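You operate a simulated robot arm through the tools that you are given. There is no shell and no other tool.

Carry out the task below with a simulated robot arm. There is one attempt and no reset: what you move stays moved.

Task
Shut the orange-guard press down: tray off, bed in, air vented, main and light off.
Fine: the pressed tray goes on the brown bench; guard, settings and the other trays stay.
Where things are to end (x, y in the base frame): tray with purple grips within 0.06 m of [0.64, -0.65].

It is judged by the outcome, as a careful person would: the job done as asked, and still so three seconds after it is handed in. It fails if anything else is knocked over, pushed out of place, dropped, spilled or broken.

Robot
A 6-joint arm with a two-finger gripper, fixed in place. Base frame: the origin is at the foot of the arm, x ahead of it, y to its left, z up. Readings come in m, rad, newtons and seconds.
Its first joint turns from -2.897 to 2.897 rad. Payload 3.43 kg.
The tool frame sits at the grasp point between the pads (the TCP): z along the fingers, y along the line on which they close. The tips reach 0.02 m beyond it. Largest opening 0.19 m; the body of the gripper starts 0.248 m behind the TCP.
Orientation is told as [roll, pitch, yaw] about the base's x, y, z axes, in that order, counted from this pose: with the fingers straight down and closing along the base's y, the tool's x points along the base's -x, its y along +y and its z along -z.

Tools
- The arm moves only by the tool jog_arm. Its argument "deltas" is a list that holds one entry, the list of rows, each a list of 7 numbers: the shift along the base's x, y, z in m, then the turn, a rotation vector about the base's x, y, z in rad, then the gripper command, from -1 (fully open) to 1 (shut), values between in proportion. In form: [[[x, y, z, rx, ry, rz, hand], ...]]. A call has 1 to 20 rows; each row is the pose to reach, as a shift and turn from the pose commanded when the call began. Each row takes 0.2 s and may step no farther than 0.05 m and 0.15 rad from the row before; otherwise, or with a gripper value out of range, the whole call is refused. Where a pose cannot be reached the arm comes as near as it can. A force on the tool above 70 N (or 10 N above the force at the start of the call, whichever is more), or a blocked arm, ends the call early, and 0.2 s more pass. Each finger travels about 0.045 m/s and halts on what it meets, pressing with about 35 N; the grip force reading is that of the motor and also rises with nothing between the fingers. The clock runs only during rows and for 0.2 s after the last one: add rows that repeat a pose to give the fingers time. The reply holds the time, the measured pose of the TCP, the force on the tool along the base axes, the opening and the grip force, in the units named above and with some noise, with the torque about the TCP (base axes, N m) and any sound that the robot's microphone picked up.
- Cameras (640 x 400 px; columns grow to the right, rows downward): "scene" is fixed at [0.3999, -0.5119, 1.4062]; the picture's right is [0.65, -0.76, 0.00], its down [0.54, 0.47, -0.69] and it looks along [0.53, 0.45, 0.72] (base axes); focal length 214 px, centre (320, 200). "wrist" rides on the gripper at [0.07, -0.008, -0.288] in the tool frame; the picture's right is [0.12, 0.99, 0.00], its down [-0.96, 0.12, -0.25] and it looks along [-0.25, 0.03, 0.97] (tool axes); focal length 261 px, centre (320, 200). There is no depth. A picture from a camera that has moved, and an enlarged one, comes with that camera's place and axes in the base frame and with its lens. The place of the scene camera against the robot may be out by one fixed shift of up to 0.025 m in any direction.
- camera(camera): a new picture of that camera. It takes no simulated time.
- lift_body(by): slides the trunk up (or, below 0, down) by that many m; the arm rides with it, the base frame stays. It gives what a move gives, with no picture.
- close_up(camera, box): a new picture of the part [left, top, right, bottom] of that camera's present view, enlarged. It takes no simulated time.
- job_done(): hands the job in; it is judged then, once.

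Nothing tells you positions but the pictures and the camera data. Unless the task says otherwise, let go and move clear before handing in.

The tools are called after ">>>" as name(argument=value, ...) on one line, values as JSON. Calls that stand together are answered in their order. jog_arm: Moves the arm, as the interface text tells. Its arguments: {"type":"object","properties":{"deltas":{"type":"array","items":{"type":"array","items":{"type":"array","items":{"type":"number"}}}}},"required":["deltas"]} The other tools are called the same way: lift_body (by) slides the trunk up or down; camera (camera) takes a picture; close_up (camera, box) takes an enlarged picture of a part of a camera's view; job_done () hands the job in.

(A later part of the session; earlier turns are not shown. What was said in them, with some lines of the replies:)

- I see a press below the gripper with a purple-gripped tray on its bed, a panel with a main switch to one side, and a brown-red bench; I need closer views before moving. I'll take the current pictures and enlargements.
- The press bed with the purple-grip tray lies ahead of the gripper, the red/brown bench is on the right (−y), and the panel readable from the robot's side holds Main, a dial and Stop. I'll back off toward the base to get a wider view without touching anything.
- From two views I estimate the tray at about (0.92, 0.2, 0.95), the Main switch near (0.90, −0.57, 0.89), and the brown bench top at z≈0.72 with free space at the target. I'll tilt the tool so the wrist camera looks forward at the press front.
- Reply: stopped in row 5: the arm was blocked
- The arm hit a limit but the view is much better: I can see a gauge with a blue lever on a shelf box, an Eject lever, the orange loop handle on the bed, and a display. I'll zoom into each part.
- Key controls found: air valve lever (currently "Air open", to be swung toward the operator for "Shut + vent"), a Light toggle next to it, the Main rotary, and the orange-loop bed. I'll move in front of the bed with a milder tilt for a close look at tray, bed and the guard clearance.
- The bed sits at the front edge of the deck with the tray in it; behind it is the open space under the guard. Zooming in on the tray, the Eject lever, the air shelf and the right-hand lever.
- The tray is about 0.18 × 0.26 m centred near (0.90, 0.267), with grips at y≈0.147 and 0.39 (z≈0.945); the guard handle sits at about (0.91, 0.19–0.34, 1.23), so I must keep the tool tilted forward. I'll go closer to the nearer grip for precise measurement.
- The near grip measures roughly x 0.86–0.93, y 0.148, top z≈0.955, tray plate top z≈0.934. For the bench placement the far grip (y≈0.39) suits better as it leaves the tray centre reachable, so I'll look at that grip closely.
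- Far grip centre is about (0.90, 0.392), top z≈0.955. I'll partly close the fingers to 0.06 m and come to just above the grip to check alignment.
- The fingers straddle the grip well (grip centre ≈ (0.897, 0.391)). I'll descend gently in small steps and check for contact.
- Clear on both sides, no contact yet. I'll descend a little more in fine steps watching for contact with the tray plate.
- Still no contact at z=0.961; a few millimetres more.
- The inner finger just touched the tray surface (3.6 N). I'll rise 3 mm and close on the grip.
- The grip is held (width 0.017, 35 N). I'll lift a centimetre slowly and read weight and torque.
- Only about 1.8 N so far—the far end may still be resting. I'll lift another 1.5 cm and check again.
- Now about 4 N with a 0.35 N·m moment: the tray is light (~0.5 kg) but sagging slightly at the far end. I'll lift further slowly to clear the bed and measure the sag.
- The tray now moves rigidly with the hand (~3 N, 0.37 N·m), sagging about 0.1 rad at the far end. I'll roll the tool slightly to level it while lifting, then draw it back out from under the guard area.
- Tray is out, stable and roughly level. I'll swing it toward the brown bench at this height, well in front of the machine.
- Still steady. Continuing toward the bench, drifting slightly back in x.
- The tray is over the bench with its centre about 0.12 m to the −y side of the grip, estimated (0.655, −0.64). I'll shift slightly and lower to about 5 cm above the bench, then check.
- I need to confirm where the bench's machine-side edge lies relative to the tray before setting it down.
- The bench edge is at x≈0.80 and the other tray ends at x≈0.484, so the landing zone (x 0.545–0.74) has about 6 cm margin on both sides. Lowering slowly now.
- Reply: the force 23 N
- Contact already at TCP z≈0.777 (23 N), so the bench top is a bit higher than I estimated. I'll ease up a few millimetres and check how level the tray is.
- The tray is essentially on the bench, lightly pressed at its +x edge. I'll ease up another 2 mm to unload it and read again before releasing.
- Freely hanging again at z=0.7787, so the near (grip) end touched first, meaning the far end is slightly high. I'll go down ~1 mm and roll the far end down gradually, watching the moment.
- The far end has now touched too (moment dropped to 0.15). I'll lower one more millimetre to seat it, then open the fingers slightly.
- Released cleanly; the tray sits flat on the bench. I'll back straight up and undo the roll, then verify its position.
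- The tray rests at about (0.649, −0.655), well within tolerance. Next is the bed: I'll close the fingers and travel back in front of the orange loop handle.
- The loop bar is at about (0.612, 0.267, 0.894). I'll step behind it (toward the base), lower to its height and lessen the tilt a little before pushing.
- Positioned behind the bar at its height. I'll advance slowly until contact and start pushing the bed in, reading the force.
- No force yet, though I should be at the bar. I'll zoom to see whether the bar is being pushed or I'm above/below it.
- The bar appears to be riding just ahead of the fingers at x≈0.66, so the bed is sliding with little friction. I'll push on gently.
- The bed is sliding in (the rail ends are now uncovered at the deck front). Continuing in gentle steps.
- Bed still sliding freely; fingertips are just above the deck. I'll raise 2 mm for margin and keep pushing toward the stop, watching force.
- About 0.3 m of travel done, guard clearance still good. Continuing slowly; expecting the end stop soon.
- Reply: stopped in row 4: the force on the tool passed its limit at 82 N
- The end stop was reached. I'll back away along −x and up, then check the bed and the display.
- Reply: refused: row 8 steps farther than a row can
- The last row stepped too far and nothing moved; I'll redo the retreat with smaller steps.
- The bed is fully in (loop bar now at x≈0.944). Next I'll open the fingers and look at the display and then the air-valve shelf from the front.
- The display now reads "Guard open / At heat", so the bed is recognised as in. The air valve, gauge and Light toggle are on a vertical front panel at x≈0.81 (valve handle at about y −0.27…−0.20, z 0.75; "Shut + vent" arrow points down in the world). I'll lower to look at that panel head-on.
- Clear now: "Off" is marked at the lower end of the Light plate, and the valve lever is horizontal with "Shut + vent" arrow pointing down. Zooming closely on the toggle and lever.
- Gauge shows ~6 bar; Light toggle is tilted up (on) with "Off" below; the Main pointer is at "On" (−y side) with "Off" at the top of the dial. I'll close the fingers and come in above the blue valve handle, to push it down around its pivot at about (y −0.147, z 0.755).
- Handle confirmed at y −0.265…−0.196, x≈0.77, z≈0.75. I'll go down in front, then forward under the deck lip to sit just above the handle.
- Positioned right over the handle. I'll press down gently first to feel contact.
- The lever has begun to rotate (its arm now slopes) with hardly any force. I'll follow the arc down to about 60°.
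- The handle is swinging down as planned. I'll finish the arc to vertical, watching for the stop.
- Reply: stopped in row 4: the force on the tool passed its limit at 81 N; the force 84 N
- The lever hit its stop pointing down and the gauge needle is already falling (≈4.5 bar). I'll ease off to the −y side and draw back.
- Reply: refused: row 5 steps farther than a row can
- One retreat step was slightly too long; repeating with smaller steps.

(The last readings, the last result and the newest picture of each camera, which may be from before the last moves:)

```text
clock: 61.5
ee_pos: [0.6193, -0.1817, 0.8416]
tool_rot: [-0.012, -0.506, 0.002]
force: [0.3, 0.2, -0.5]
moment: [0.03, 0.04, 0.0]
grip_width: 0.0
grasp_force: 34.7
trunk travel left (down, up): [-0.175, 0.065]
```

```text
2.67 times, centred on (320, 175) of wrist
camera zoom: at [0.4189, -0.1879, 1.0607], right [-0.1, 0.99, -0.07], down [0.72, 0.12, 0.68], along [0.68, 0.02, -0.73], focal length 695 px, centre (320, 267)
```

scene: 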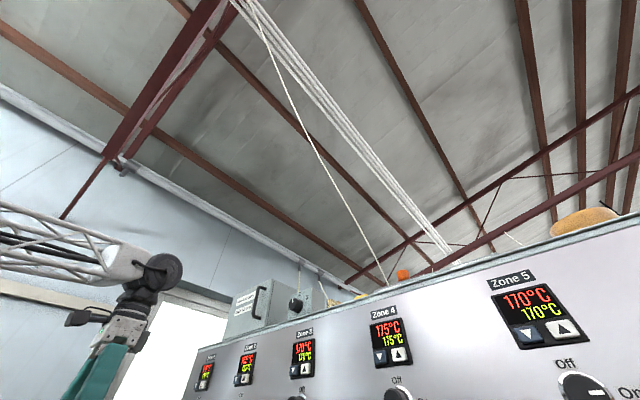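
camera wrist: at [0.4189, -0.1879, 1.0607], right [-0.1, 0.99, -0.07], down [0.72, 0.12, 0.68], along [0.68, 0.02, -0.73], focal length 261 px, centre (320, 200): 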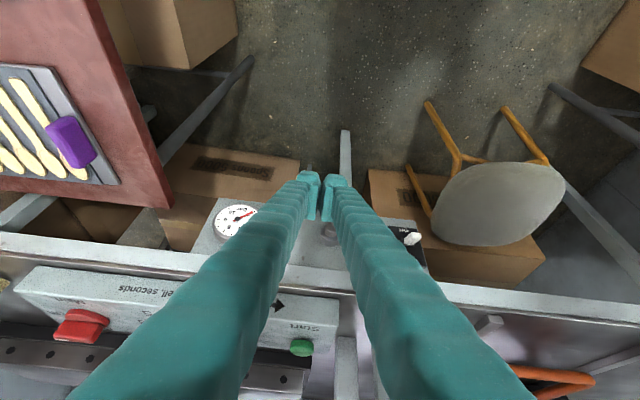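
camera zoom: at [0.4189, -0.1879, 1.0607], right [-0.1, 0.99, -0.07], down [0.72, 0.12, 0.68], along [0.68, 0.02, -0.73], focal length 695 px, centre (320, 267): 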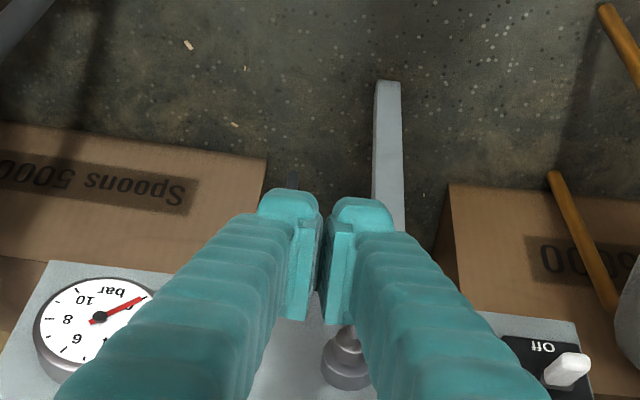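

The gauge now reads zero, so the air is vented. Next is the Light toggle (tip near (0.765, −0.003, 0.757)); I'll move in front of it and just above.

>>> jog_arm(deltas=[[[0, 0.04, 0, 0, 0, 0, 1], [0, 0.08, 0, 0, 0, 0, 1], [0, 0.12, 0, 0, 0, 0, 1], [0, 0.16, 0, 0, 0, 0, 1], [0.02, 0.1787, -0.01, 0, 0, 0, 1], [0.06, 0.1787, -0.02, 0, 0, 0, 1], [0.1, 0.1787, -0.03, 0, 0, 0, 1], [0.12, 0.1787, -0.035, 0, 0, 0, 1]]])

>>> camera(camera="wrist")

>>> close_up(camera="wrist", box=[240, 120, 400, 220])

>>> close_up(camera="wrist", box=[40, 100, 260, 240])

```text
clock: 63.3
ee_pos: [0.7389, -0.0035, 0.8057]
tool_rot: [-0.011, -0.506, 0.003]
force: [-0.4, -0.5, 0.8]
moment: [0.04, 0.0, 0.0]
grip_width: 0.0
grasp_force: 33.7
trunk travel left (down, up): [-0.175, 0.065]
```

```text
taken
camera wrist: at [0.539, -0.0086, 1.0243], right [-0.1, 0.99, -0.07], down [0.72, 0.12, 0.68], along [0.68, 0.02, -0.73], focal length 261 px, centre (320, 200)
```

wrist: 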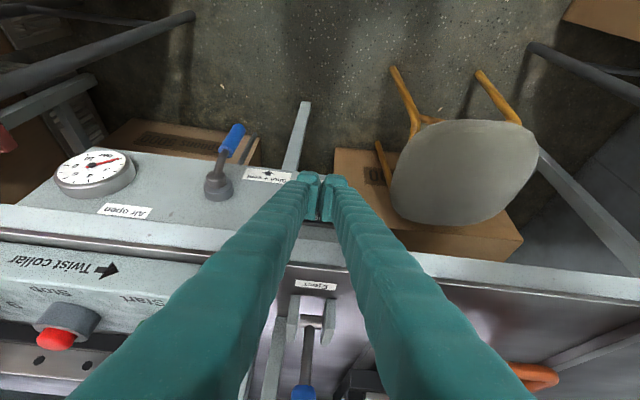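

```text
4.00 times, centred on (320, 170) of wrist
camera zoom: at [0.539, -0.0086, 1.0243], right [-0.1, 0.99, -0.07], down [0.72, 0.12, 0.68], along [0.68, 0.02, -0.73], focal length 1043 px, centre (320, 320)
```

zoom: 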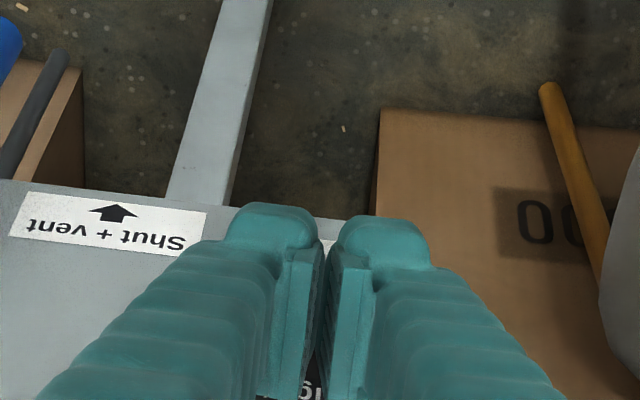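

```text
2.86 times, centred on (150, 170) of wrist
camera zoom: at [0.539, -0.0086, 1.0243], right [-0.1, 0.99, -0.07], down [0.72, 0.12, 0.68], along [0.68, 0.02, -0.73], focal length 745 px, centre (806, 286)
```

zoom: 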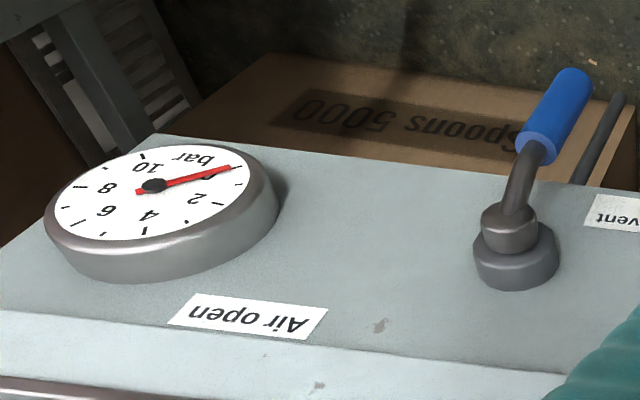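

Lever points straight down and the gauge is at 0. Now pressing the Light toggle down from above.

>>> jog_arm(deltas=[[[0.012, 0, 0, 0, 0, 0, 1], [0.021, 0, -0.005, 0, 0, 0, 1], [0.021, 0, -0.015, 0, 0, 0, 1], [0.021, 0, -0.025, 0, 0, 0, 1], [0.021, 0, -0.033, 0, 0, 0, 1], [0.021, 0, -0.041, 0, 0, 0, 1], [0.021, 0, -0.048, 0, 0, 0, 1]]])

>>> close_up(camera="wrist", box=[240, 120, 400, 220])

```text
clock: 64.9
ee_pos: [0.7607, -0.0028, 0.7604]
tool_rot: [-0.013, -0.507, 0.002]
force: [-0.9, -0.2, 3.0]
moment: [0.0, 0.04, -0.05]
grip_width: 0.0
grasp_force: 34.4
trunk travel left (down, up): [-0.175, 0.065]
heard: click
```

```text
4.00 times, centred on (320, 170) of wrist
camera zoom: at [0.56, -0.0086, 0.9784], right [-0.1, 0.99, -0.07], down [0.72, 0.12, 0.68], along [0.69, 0.02, -0.73], focal length 1043 px, centre (320, 320)
```

zoom: 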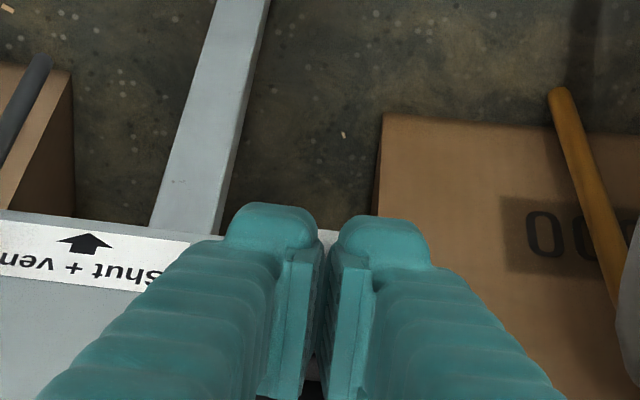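

Heard a click. I'll back off upward and away, then check the toggle.

>>> jog_arm(deltas=[[[0, 0, 0.01, 0, 0, 0, 1], [-0.005, 0, 0.025, 0, 0, 0, 1], [-0.03, 0, 0.035, 0, 0, 0, 1], [-0.07, 0, 0.05, 0, 0, 0, 1], [-0.1, -0.02, 0.075, 0, 0, 0, 1], [-0.12, -0.06, 0.09, 0, 0, 0, 1], [-0.14, -0.1, 0.1, 0, 0, 0, 1], [-0.14, -0.14, 0.12, 0, 0, 0, 1]]])

>>> camera(camera="wrist")

>>> close_up(camera="wrist", box=[360, 120, 520, 240])

```text
clock: 66.7
ee_pos: [0.6209, -0.1416, 0.8795]
tool_rot: [-0.014, -0.506, 0.001]
force: [0.3, 0.5, 0.1]
moment: [-0.01, 0.04, -0.04]
grip_width: 0.0002
grasp_force: 33.9
trunk travel left (down, up): [-0.175, 0.065]
```

```text
taken
camera wrist: at [0.4197, -0.1476, 1.098], right [-0.1, 0.99, -0.07], down [0.72, 0.12, 0.68], along [0.68, 0.02, -0.73], focal length 261 px, centre (320, 200)
```

wrist: 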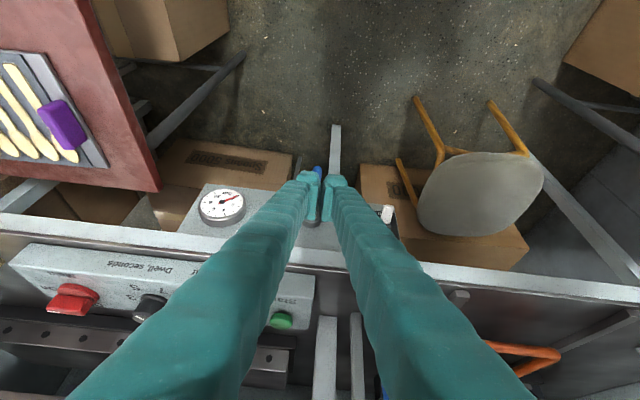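

```text
3.33 times, centred on (440, 180) of wrist
camera zoom: at [0.4197, -0.1476, 1.098], right [-0.1, 0.99, -0.07], down [0.72, 0.12, 0.68], along [0.68, 0.02, -0.73], focal length 869 px, centre (-80, 267)
```

zoom: 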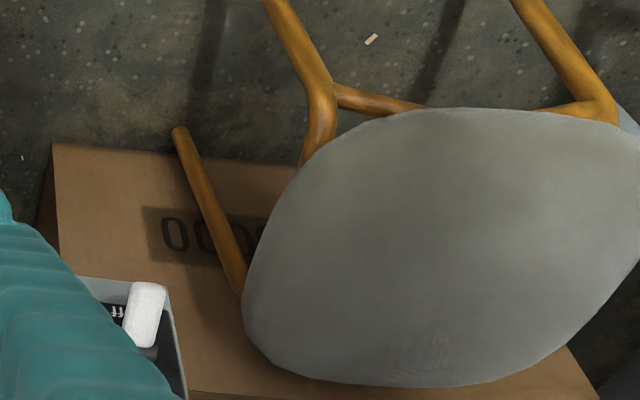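

The toggle now sits over "Off". Next the Main rotary: I'll rise and travel to its front with the fingers opening, for a close look.

>>> jog_arm(deltas=[[[0, 0, 0.04, 0.003, 0, 0, 0.6], [0, 0, 0.08, 0.006, 0, 0, 0.4], [0, 0, 0.12, 0.01, 0, 0, 0.2], [0, -0.02, 0.16, 0.013, 0, 0, 0], [0.01, -0.06, 0.175, 0.013, 0, 0, -0.3], [0.02, -0.1, 0.175, 0.013, 0, 0, -0.6], [0.03, -0.14, 0.175, 0.013, 0, 0, -1], [0.04, -0.18, 0.175, 0.013, 0, 0, -1], [0.05, -0.22, 0.175, 0.013, 0, 0, -1], [0.06, -0.26, 0.175, 0.013, 0, 0, -1], [0.07, -0.3, 0.175, 0.013, 0, 0, -1], [0.08, -0.34, 0.175, 0.013, 0, 0, -1], [0.09, -0.38, 0.175, 0.013, 0, 0, -1], [0.1, -0.41, 0.175, 0.013, 0, 0, -1], [0.1, -0.43, 0.175, 0.013, 0, 0, -1], [0.1, -0.43, 0.175, 0.013, 0, 0, -1]]])

>>> camera(camera="wrist")

>>> close_up(camera="wrist", box=[240, 120, 440, 245])

```text
clock: 70.1
ee_pos: [0.7218, -0.5744, 1.0519]
tool_rot: [0.002, -0.506, -0.006]
force: [0.5, -0.9, -0.1]
moment: [-0.03, -0.02, -0.01]
grip_width: 0.1896
grasp_force: 0.0
trunk travel left (down, up): [-0.175, 0.065]
```

```text
taken
camera wrist: at [0.5216, -0.5823, 1.2712], right [-0.1, 0.99, -0.06], down [0.72, 0.11, 0.68], along [0.68, 0.03, -0.73], focal length 261 px, centre (320, 200)
```

wrist: 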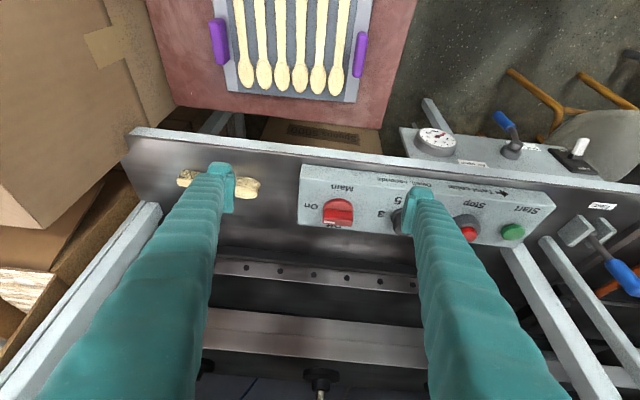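

```text
3.20 times, centred on (340, 182) of wrist
camera zoom: at [0.5216, -0.5823, 1.2712], right [-0.1, 0.99, -0.06], down [0.72, 0.11, 0.68], along [0.68, 0.03, -0.73], focal length 834 px, centre (256, 256)
```

zoom: 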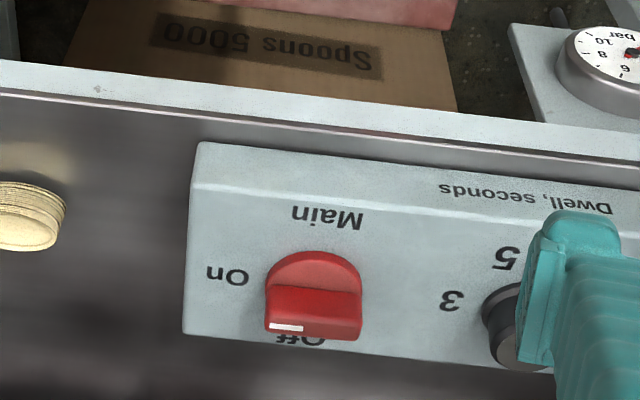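

I can read the dial clearly: the box top is horizontal at z≈0.915, knob centre ≈ (0.874, −0.531), bar along y with its white mark toward "On" (−y), "Off" at +x. My plan is to grip the bar with the hand yawed −45° and turn it; first I'll move above it in that orientation, opening to about 0.09 m.

>>> jog_arm(deltas=[[[0.015, 0.01, 0.0, 0.0087, 0.0211, -0.1119, 0.05], [0.03, 0.02, 0.0, 0.0175, 0.0423, -0.2237, 0.05], [0.045, 0.03, 0.0, 0.0262, 0.0634, -0.3356, 0.05], [0.06, 0.04, 0.0, 0.035, 0.0846, -0.4474, 0.05], [0.075, 0.05, 0.0, 0.0437, 0.1057, -0.5593, 0.05], [0.09, 0.055, 0.0, 0.0525, 0.1269, -0.6711, 0.05], [0.105, 0.06, 0.0, 0.0612, 0.148, -0.783, 0.05], [0.105, 0.06, 0.0, 0.0612, 0.148, -0.783, 0.05], [0.105, 0.06, 0.0, 0.0612, 0.148, -0.783, 0.05]]])

>>> camera(camera="wrist")

>>> close_up(camera="wrist", box=[220, 100, 420, 225])

>>> camera(camera="scene")

```text
clock: 72.1
ee_pos: [0.826, -0.5122, 1.0524]
tool_rot: [0.002, -0.35, -0.791]
force: [0.0, 0.0, -0.3]
moment: [0.01, 0.02, -0.01]
grip_width: 0.0903
grasp_force: 0.0
trunk travel left (down, up): [-0.175, 0.065]
```

```text
taken
camera wrist: at [0.7038, -0.4018, 1.3004], right [0.63, 0.78, -0.04], down [0.66, -0.5, 0.56], along [0.42, -0.38, -0.83], focal length 261 px, centre (320, 200)
```

wrist: 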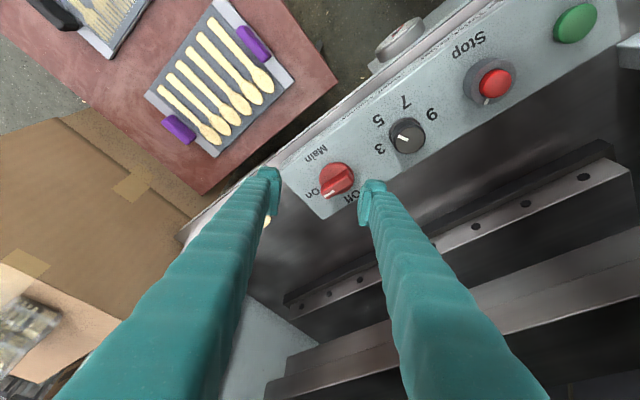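

```text
3.20 times, centred on (320, 162) of wrist
camera zoom: at [0.7038, -0.4018, 1.3004], right [0.63, 0.78, -0.04], down [0.66, -0.5, 0.56], along [0.42, -0.38, -0.83], focal length 834 px, centre (320, 320)
```

zoom: 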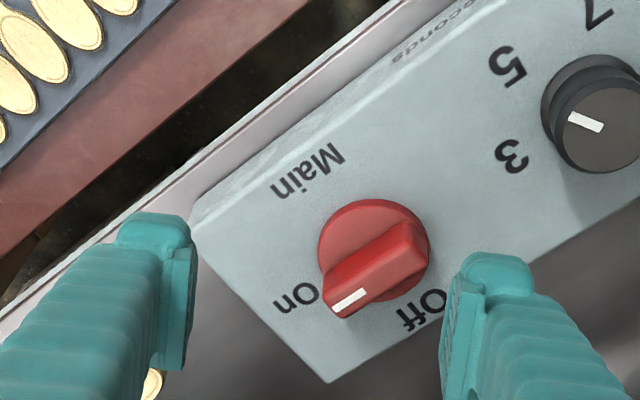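

```text
taken
```

scene: 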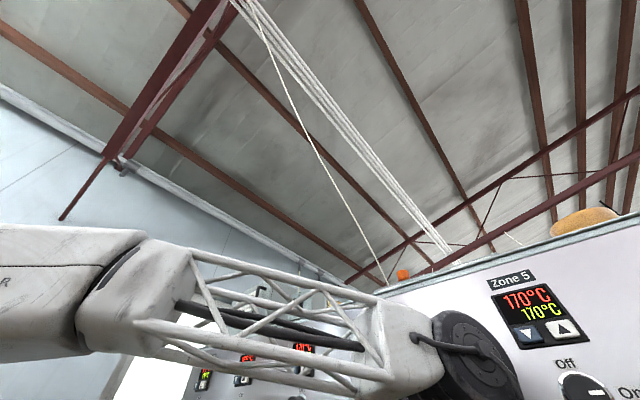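

The wrist is well clear of the Zone panel. Knob centre refined to ≈ (0.878, −0.530). I'll move over it at z≈1.0 and check alignment.

>>> jog_arm(deltas=[[[0.013, -0.0045, -0.012, 0, 0, 0, 0.05], [0.026, -0.009, -0.025, 0, 0, 0, 0.05], [0.039, -0.0135, -0.038, 0, 0, 0, 0.05], [0.052, -0.018, -0.05, 0, 0, 0, 0.05], [0.052, -0.018, -0.05, 0, 0, 0, 0.05]]])

>>> close_up(camera="wrist", box=[220, 100, 420, 225])

>>> camera(camera="scene")

```text
clock: 73.3
ee_pos: [0.8787, -0.5298, 1.0025]
tool_rot: [0.002, -0.351, -0.791]
force: [-0.7, 0.1, 0.6]
moment: [-0.04, 0.02, 0.0]
grip_width: 0.0901
grasp_force: 0.0
trunk travel left (down, up): [-0.175, 0.065]
```

```text
3.20 times, centred on (320, 162) of wrist
camera zoom: at [0.757, -0.4206, 1.2496], right [0.63, 0.78, -0.04], down [0.66, -0.5, 0.56], along [0.42, -0.38, -0.83], focal length 834 px, centre (320, 320)
```

zoom: 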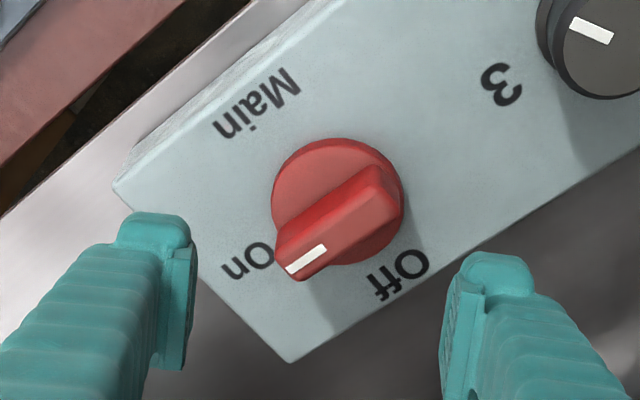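

```text
taken
```

scene: 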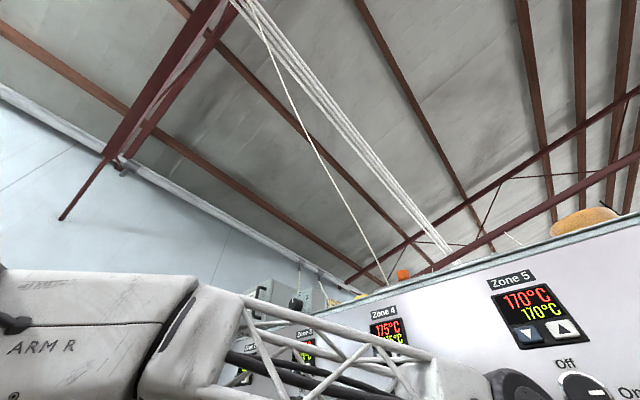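

Well aligned over the knob. I'll lower so the pads straddle the bar above the disc.

>>> jog_arm(deltas=[[[0, 0, -0.015, 0, 0, 0, 0.05], [0, 0, -0.03, 0, 0, 0, 0.05], [0, 0, -0.04, 0, 0, 0, 0.05], [0, 0, -0.045, 0, 0, 0, 0.05]]])

>>> close_up(camera="wrist", box=[220, 100, 420, 225])

```text
clock: 74.3
ee_pos: [0.8783, -0.5307, 0.9577]
tool_rot: [0.002, -0.349, -0.791]
force: [-0.4, -0.2, 1.3]
moment: [0.04, 0.02, 0.0]
grip_width: 0.0902
grasp_force: 0.0
trunk travel left (down, up): [-0.175, 0.065]
```

```text
3.20 times, centred on (320, 162) of wrist
camera zoom: at [0.7564, -0.4203, 1.2054], right [0.63, 0.78, -0.04], down [0.66, -0.5, 0.56], along [0.42, -0.38, -0.83], focal length 834 px, centre (320, 320)
```

zoom: 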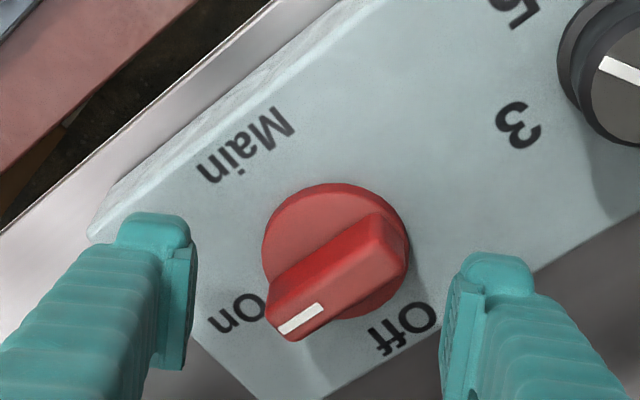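

The bar is a few millimetres toward +y of my centre; I'll correct by ~3 mm, lower 4 mm more and close on the bar, letting it start turning as the pads square up.

>>> jog_arm(deltas=[[[0.0015, 0.003, -0.002, 0, 0, 0, 0.05], [0.0015, 0.003, -0.004, 0, 0, 0, 0.05], [0.0015, 0.003, -0.004, 0, 0, 0, 0.3], [0.0015, 0.003, -0.004, 0, 0, 0, 0.5], [0.0015, 0.003, -0.004, 0, 0, 0, 0.5]]])

>>> close_up(camera="wrist", box=[220, 100, 420, 225])

```text
clock: 75.5
ee_pos: [0.8799, -0.5267, 0.9557]
tool_rot: [0.003, -0.349, -0.787]
force: [4.7, 6.4, 1.0]
moment: [0.14, -0.04, -0.06]
grip_width: 0.0513
grasp_force: 3.6
trunk travel left (down, up): [-0.175, 0.065]
```

```text
3.20 times, centred on (320, 162) of wrist
camera zoom: at [0.759, -0.4163, 1.2021], right [0.63, 0.78, -0.04], down [0.66, -0.5, 0.56], along [0.42, -0.38, -0.83], focal length 834 px, centre (320, 320)
```

zoom: 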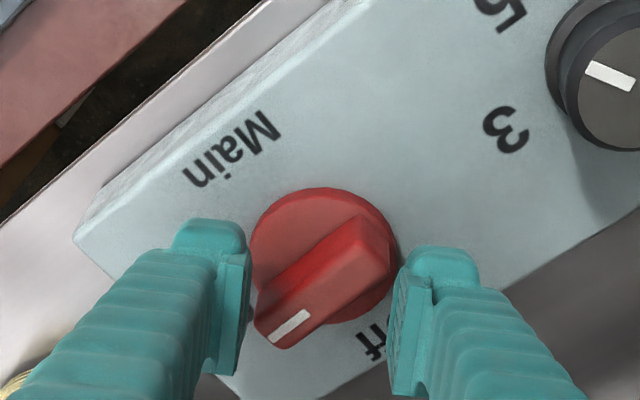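

The left pad has just met the pointer end. I'll keep closing to let the pads turn the bar into line.

>>> jog_arm(deltas=[[[0, 0, 0, 0, 0, 0, 0.7], [0, 0, 0, 0, 0, 0, 1], [0, 0, 0, 0, 0, 0, 1], [0, 0, 0, 0, 0, 0, 1]]])

>>> close_up(camera="wrist", box=[220, 100, 420, 225])

```text
clock: 76.5
ee_pos: [0.8799, -0.5279, 0.955]
tool_rot: [0.002, -0.352, -0.789]
force: [1.4, 3.7, 0.6]
moment: [0.0, -0.03, 0.03]
grip_width: 0.0189
grasp_force: 44.4
trunk travel left (down, up): [-0.175, 0.065]
```

```text
3.20 times, centred on (320, 162) of wrist
camera zoom: at [0.7583, -0.4174, 1.2019], right [0.63, 0.78, -0.04], down [0.66, -0.5, 0.56], along [0.42, -0.38, -0.83], focal length 834 px, centre (320, 320)
```

zoom: 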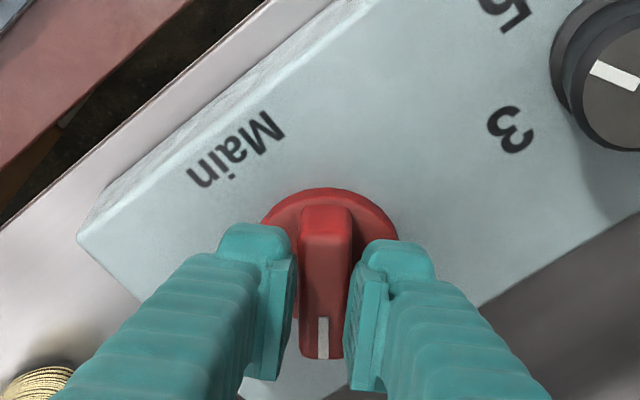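

The bar squared up at 45° and is firmly held. Now I'll rotate the hand +45° about the vertical to bring the pointer to "Off".

>>> jog_arm(deltas=[[[0, 0, 0, 0, 0, 0.1, 1], [0, 0, 0, 0, 0, 0.2, 1], [0, 0, 0, 0, 0, 0.3, 1], [0, 0, 0, 0, 0, 0.4, 1], [0, 0, 0, 0, 0, 0.5, 1], [0, 0, 0, 0, 0, 0.6, 1], [0, 0, 0, 0, 0, 0.7, 1], [0, 0, 0, 0, 0, 0.79, 1]]])

>>> close_up(camera="wrist", box=[220, 100, 420, 225])

```text
clock: 78.3
ee_pos: [0.8798, -0.5301, 0.956]
tool_rot: [0.001, -0.35, 0.002]
force: [-5.1, -26.5, 7.8]
moment: [-0.44, 0.76, -0.09]
grip_width: 0.0182
grasp_force: 45.1
trunk travel left (down, up): [-0.175, 0.065]
```

```text
3.20 times, centred on (320, 162) of wrist
camera zoom: at [0.715, -0.5389, 1.2025], right [-0.11, 0.99, -0.04], down [0.82, 0.12, 0.56], along [0.56, 0.03, -0.83], focal length 834 px, centre (320, 320)
```

zoom: 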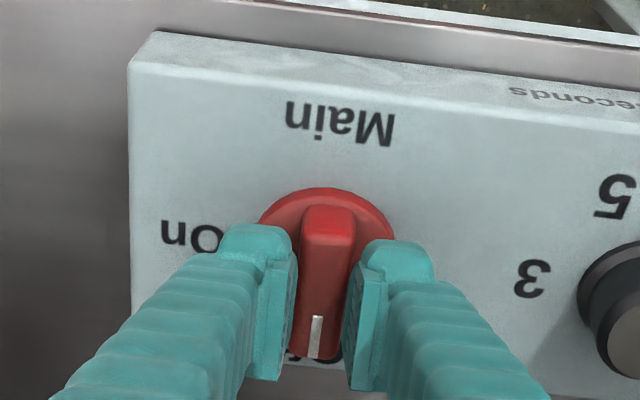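

The pointer now faces "Off". I'll nudge a hair further to make sure it's seated at its stop, then release.

>>> jog_arm(deltas=[[[0, 0.002, 0, 0, 0, 0.03, 1], [0, 0.002, 0, 0, 0, 0.06, 1], [0, 0.002, 0, 0, 0, 0.06, 1]]])

```text
clock: 79.1
ee_pos: [0.8784, -0.529, 0.9566]
tool_rot: [0.001, -0.353, 0.06]
force: [-5.6, -48.2, 15.4]
moment: [-0.81, 0.9, -0.19]
grip_width: 0.0184
grasp_force: 45.0
trunk travel left (down, up): [-0.175, 0.065]
```

The side load shows I'm about 4 mm too far +y; I'll relieve that, return the yaw to zero, then open.

>>> jog_arm(deltas=[[[0, -0.003, 0, 0, 0, 0, 1], [0, -0.0045, 0, 0, 0, 0, 1], [0, -0.0045, 0, 0, 0, 0, 1]]])

>>> close_up(camera="wrist", box=[220, 100, 420, 225])

```text
clock: 79.9
ee_pos: [0.8795, -0.5297, 0.9544]
tool_rot: [0.002, -0.352, 0.061]
force: [-24.2, -23.0, 25.2]
moment: [-0.41, 0.8, -0.08]
grip_width: 0.0184
grasp_force: 45.0
trunk travel left (down, up): [-0.175, 0.065]
```

```text
3.20 times, centred on (320, 162) of wrist
camera zoom: at [0.7156, -0.5486, 1.2028], right [-0.17, 0.98, -0.04], down [0.81, 0.16, 0.56], along [0.56, 0.07, -0.83], focal length 834 px, centre (320, 320)
```

zoom: 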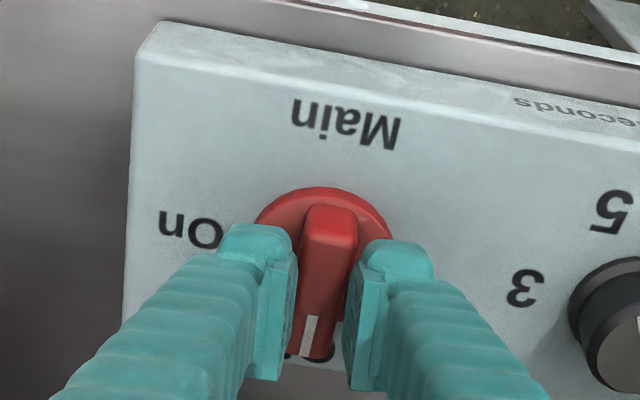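

The pointer is on "Off". Opening the fingers and lifting straight up.

>>> jog_arm(deltas=[[[0, 0, 0, 0, 0, 0, 0.6], [0, 0, 0, 0, 0, 0, 0.4], [0, 0, 0, 0, 0, 0, 0.4], [0, 0, 0, 0, 0, 0, 0.4], [0, 0, 0.02, 0, 0, 0, 0.4], [0, 0, 0.05, 0, 0, 0, 0.4], [-0.02, 0, 0.09, 0, -0.03, -0.03, 0.4], [-0.05, 0, 0.12, 0, -0.08, -0.06, 0.4], [-0.09, 0, 0.14, 0, -0.12, -0.06, 0.4]]])

>>> camera(camera="wrist")

>>> close_up(camera="wrist", box=[220, 120, 420, 245])

```text
clock: 81.9
ee_pos: [0.7909, -0.5292, 1.0931]
tool_rot: [-0.003, -0.473, 0.003]
force: [1.1, 0.7, -1.0]
moment: [0.02, 0.17, 0.02]
grip_width: 0.0569
grasp_force: 0.0
trunk travel left (down, up): [-0.175, 0.065]
```

```text
taken
camera wrist: at [0.5985, -0.5379, 1.3193], right [-0.11, 0.99, -0.05], down [0.75, 0.12, 0.66], along [0.66, 0.03, -0.75], focal length 261 px, centre (320, 200)
```

wrist: 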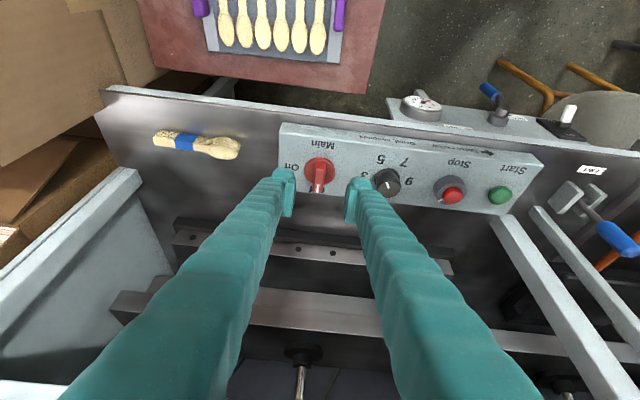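

```text
3.20 times, centred on (320, 182) of wrist
camera zoom: at [0.5985, -0.5379, 1.3193], right [-0.11, 0.99, -0.05], down [0.75, 0.12, 0.66], along [0.66, 0.03, -0.75], focal length 834 px, centre (320, 256)
```

zoom: 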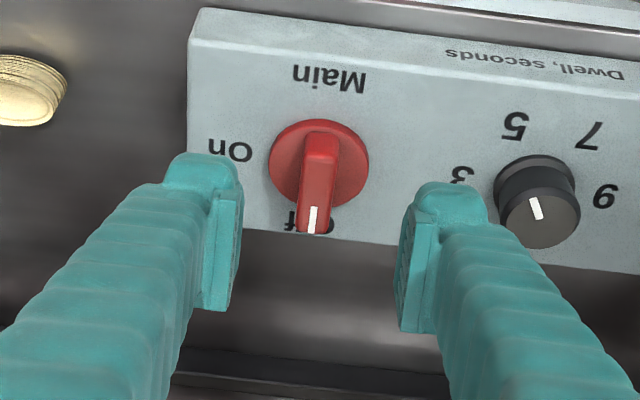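

Main is at "Off" and the Dwell dial is unchanged. I'll back off to an overview pose to verify everything: display, bed, valve, light, tray.

>>> jog_arm(deltas=[[[-0.03, 0.01, 0.01, 0, -0.027, 0, 0.2], [-0.06, 0.04, 0.02, 0, -0.054, 0, 0], [-0.09, 0.07, 0.03, 0, -0.081, 0, -0.3], [-0.11, 0.105, 0.04, 0, -0.108, 0, -0.6], [-0.13, 0.14, 0.05, 0, -0.135, 0, -1], [-0.145, 0.175, 0.06, 0, -0.162, 0, -1], [-0.16, 0.21, 0.07, 0, -0.189, 0, -1], [-0.17, 0.245, 0.08, 0, -0.216, 0, -1], [-0.18, 0.28, 0.09, 0, -0.243, 0, -1], [-0.19, 0.315, 0.1, 0, -0.27, 0, -1], [-0.19, 0.35, 0.105, 0, -0.3, 0, -1], [-0.19, 0.385, 0.107, 0, -0.327, 0, -1]]])

>>> camera(camera="wrist")

>>> close_up(camera="wrist", box=[180, 280, 340, 380])

>>> close_up(camera="wrist", box=[220, 50, 400, 160])

>>> close_up(camera="wrist", box=[340, 120, 560, 260])

>>> close_up(camera="wrist", box=[0, 0, 260, 160])

```text
clock: 84.5
ee_pos: [0.6442, -0.1884, 1.1103]
tool_rot: [0.107, -0.645, -0.061]
force: [-0.8, 0.4, 0.0]
moment: [0.01, -0.09, -0.01]
grip_width: 0.19
grasp_force: 0.1
trunk travel left (down, up): [-0.175, 0.065]
stopped in row 12: the arm was blocked; the commanded pose is now the measured one
```

```text
taken
camera wrist: at [0.4151, -0.214, 1.2973], right [-0.1, 0.99, 0.01], down [0.62, 0.05, 0.79], along [0.78, 0.09, -0.62], focal length 261 px, centre (320, 200)
```

wrist: 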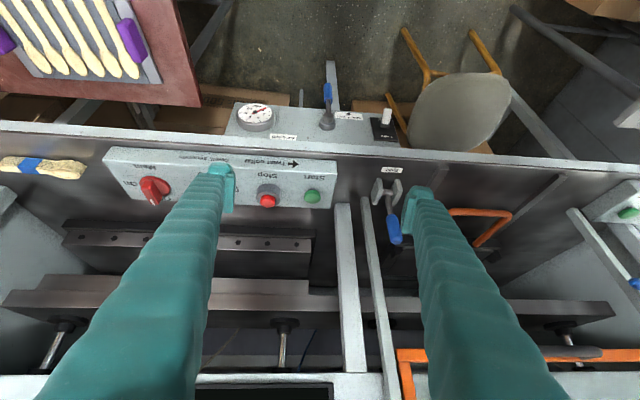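

```text
4.00 times, centred on (260, 330) of wrist
camera zoom: at [0.4151, -0.214, 1.2973], right [-0.1, 0.99, 0.01], down [0.62, 0.05, 0.79], along [0.78, 0.09, -0.62], focal length 1043 px, centre (560, -320)
```

zoom: 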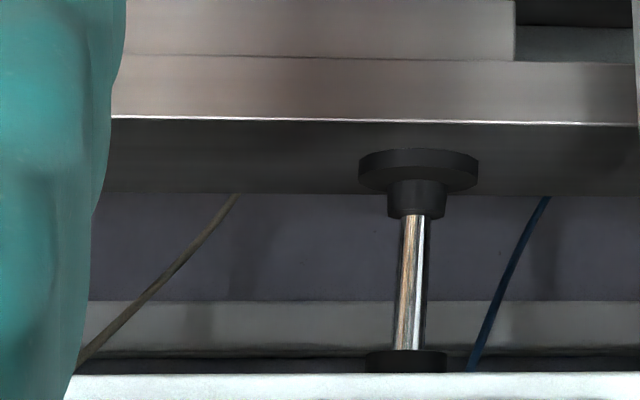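

```text
3.56 times, centred on (310, 105) of wrist
camera zoom: at [0.4151, -0.214, 1.2973], right [-0.1, 0.99, 0.01], down [0.62, 0.05, 0.79], along [0.78, 0.09, -0.62], focal length 927 px, centre (356, 538)
```

zoom: 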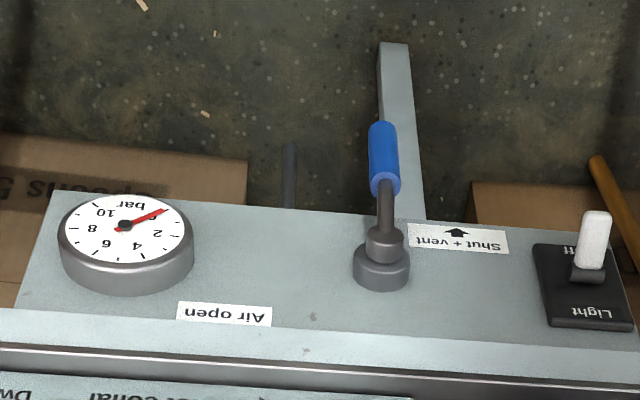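

```text
2.86 times, centred on (450, 190) of wrist
camera zoom: at [0.4151, -0.214, 1.2973], right [-0.1, 0.99, 0.01], down [0.62, 0.05, 0.79], along [0.78, 0.09, -0.62], focal length 745 px, centre (-51, 229)
```

zoom: 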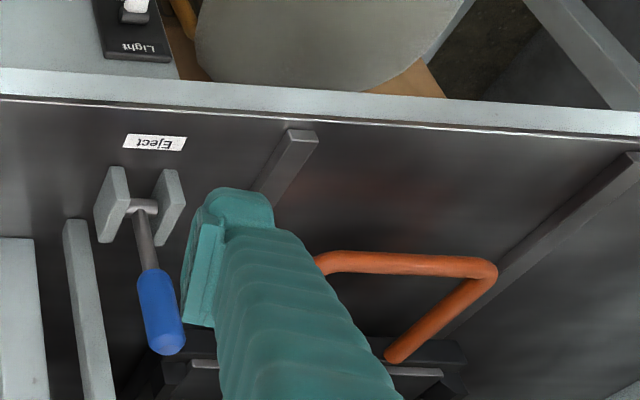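

```text
2.46 times, centred on (130, 80) of wrist
camera zoom: at [0.4151, -0.214, 1.2973], right [-0.1, 0.99, 0.01], down [0.62, 0.05, 0.79], along [0.78, 0.09, -0.62], focal length 642 px, centre (788, 495)
```

zoom: 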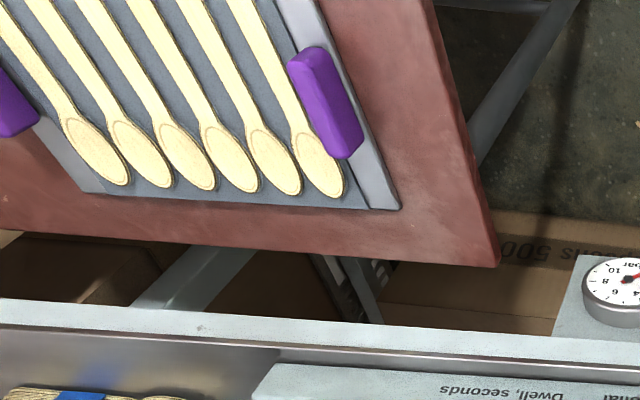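

The light is out, the gauge is at 0, the lever is down, Main is off and the bed stays in. The arm reported a block in the last row, so I'll check the scene camera before moving clear.

>>> camera(camera="scene")

>>> close_up(camera="wrist", box=[180, 360, 420, 400])

```text
taken
```

scene: 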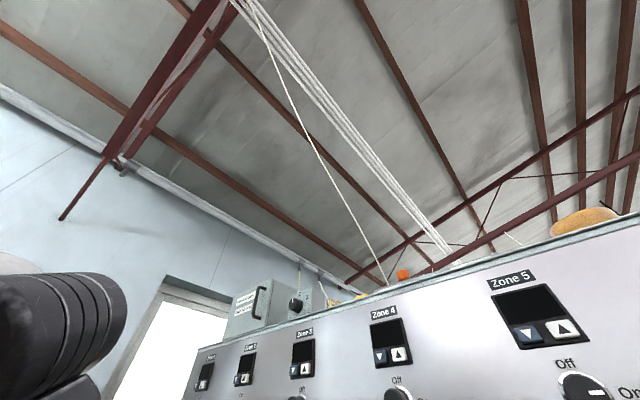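

```text
2.67 times, centred on (300, 380) of wrist
camera zoom: at [0.4151, -0.214, 1.2973], right [-0.1, 0.99, 0.01], down [0.62, 0.05, 0.79], along [0.78, 0.09, -0.62], focal length 695 px, centre (373, -280)
```

zoom: 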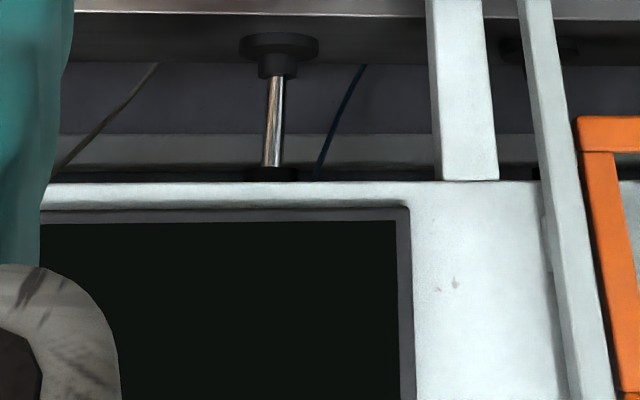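

All displays, including the zone panels, are dark, the interior light is out, and nothing else appears disturbed. I'll do a short hold to confirm the arm is stable and take a last look at the tray and bed.

>>> jog_arm(deltas=[[[0, 0, 0.01, 0, 0, 0, -1], [0, 0, 0.02, 0, 0, 0, -1], [0, 0, 0.02, 0, 0, 0, -1]]])

>>> camera(camera="wrist")

>>> close_up(camera="wrist", box=[90, 130, 350, 290])

```text
clock: 85.3
ee_pos: [0.6455, -0.1887, 1.1276]
tool_rot: [0.108, -0.641, -0.063]
force: [-0.1, 0.1, 0.2]
moment: [0.02, 0.0, 0.01]
grip_width: 0.1899
grasp_force: 0.1
trunk travel left (down, up): [-0.175, 0.065]
```

```text
taken
camera wrist: at [0.4162, -0.2143, 1.315], right [-0.1, 1.0, 0.01], down [0.62, 0.05, 0.78], along [0.78, 0.09, -0.62], focal length 261 px, centre (320, 200)
```

wrist: 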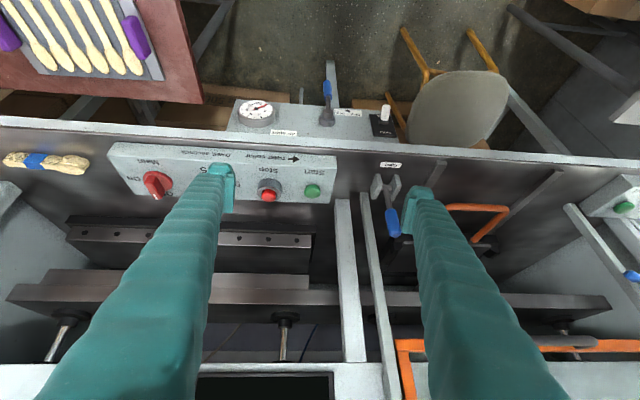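

```text
2.46 times, centred on (220, 210) of wrist
camera zoom: at [0.4162, -0.2143, 1.315], right [-0.1, 1.0, 0.01], down [0.62, 0.05, 0.78], along [0.78, 0.09, -0.62], focal length 642 px, centre (566, 175)
```

zoom: 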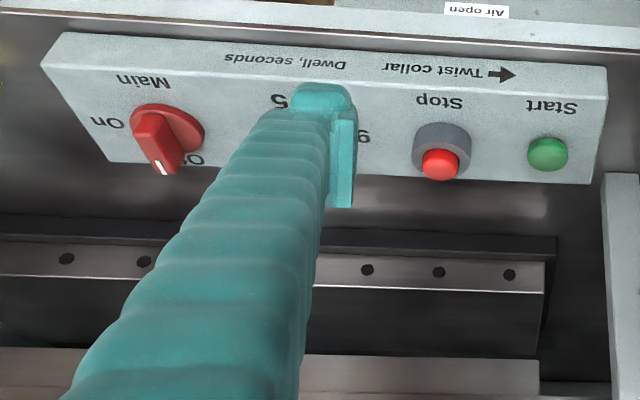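

The purple-grip tray lies flat on the brown bench at about (0.65, −0.655). The bed is in, the gauge reads zero with the valve at "Shut + vent", and Main and Light are both off. The guard, the dials and the other trays look untouched and the gripper is open and clear, so I'm handing the job in.

>>> job_done()

```text
The job is handed in.
```

The press is shut down and I've handed the job in; no verdict has come back yet.

- **Tray:** the purple-grip tray is flat on the brown bench, centred at about (0.65, −0.655). That is roughly 1 cm from the target.
- **Bed:** it is pushed in to its stop. The display then changed from its "Bed…" message to "Guard open".
- **Air:** the lever is at "Shut + vent" and the gauge reads 0 bar.
- **Main and light:** both are off, and the displays I could see, including the zone panel, are dark.

In the last pictures the guard, the dwell dial, the buttons, and the other trays and loose items in view looked as they did before. The gripper is open and clear of the machine. The force limit tripped twice, at about 80 N, when the bed and the air lever reached their end stops; I saw no damage.
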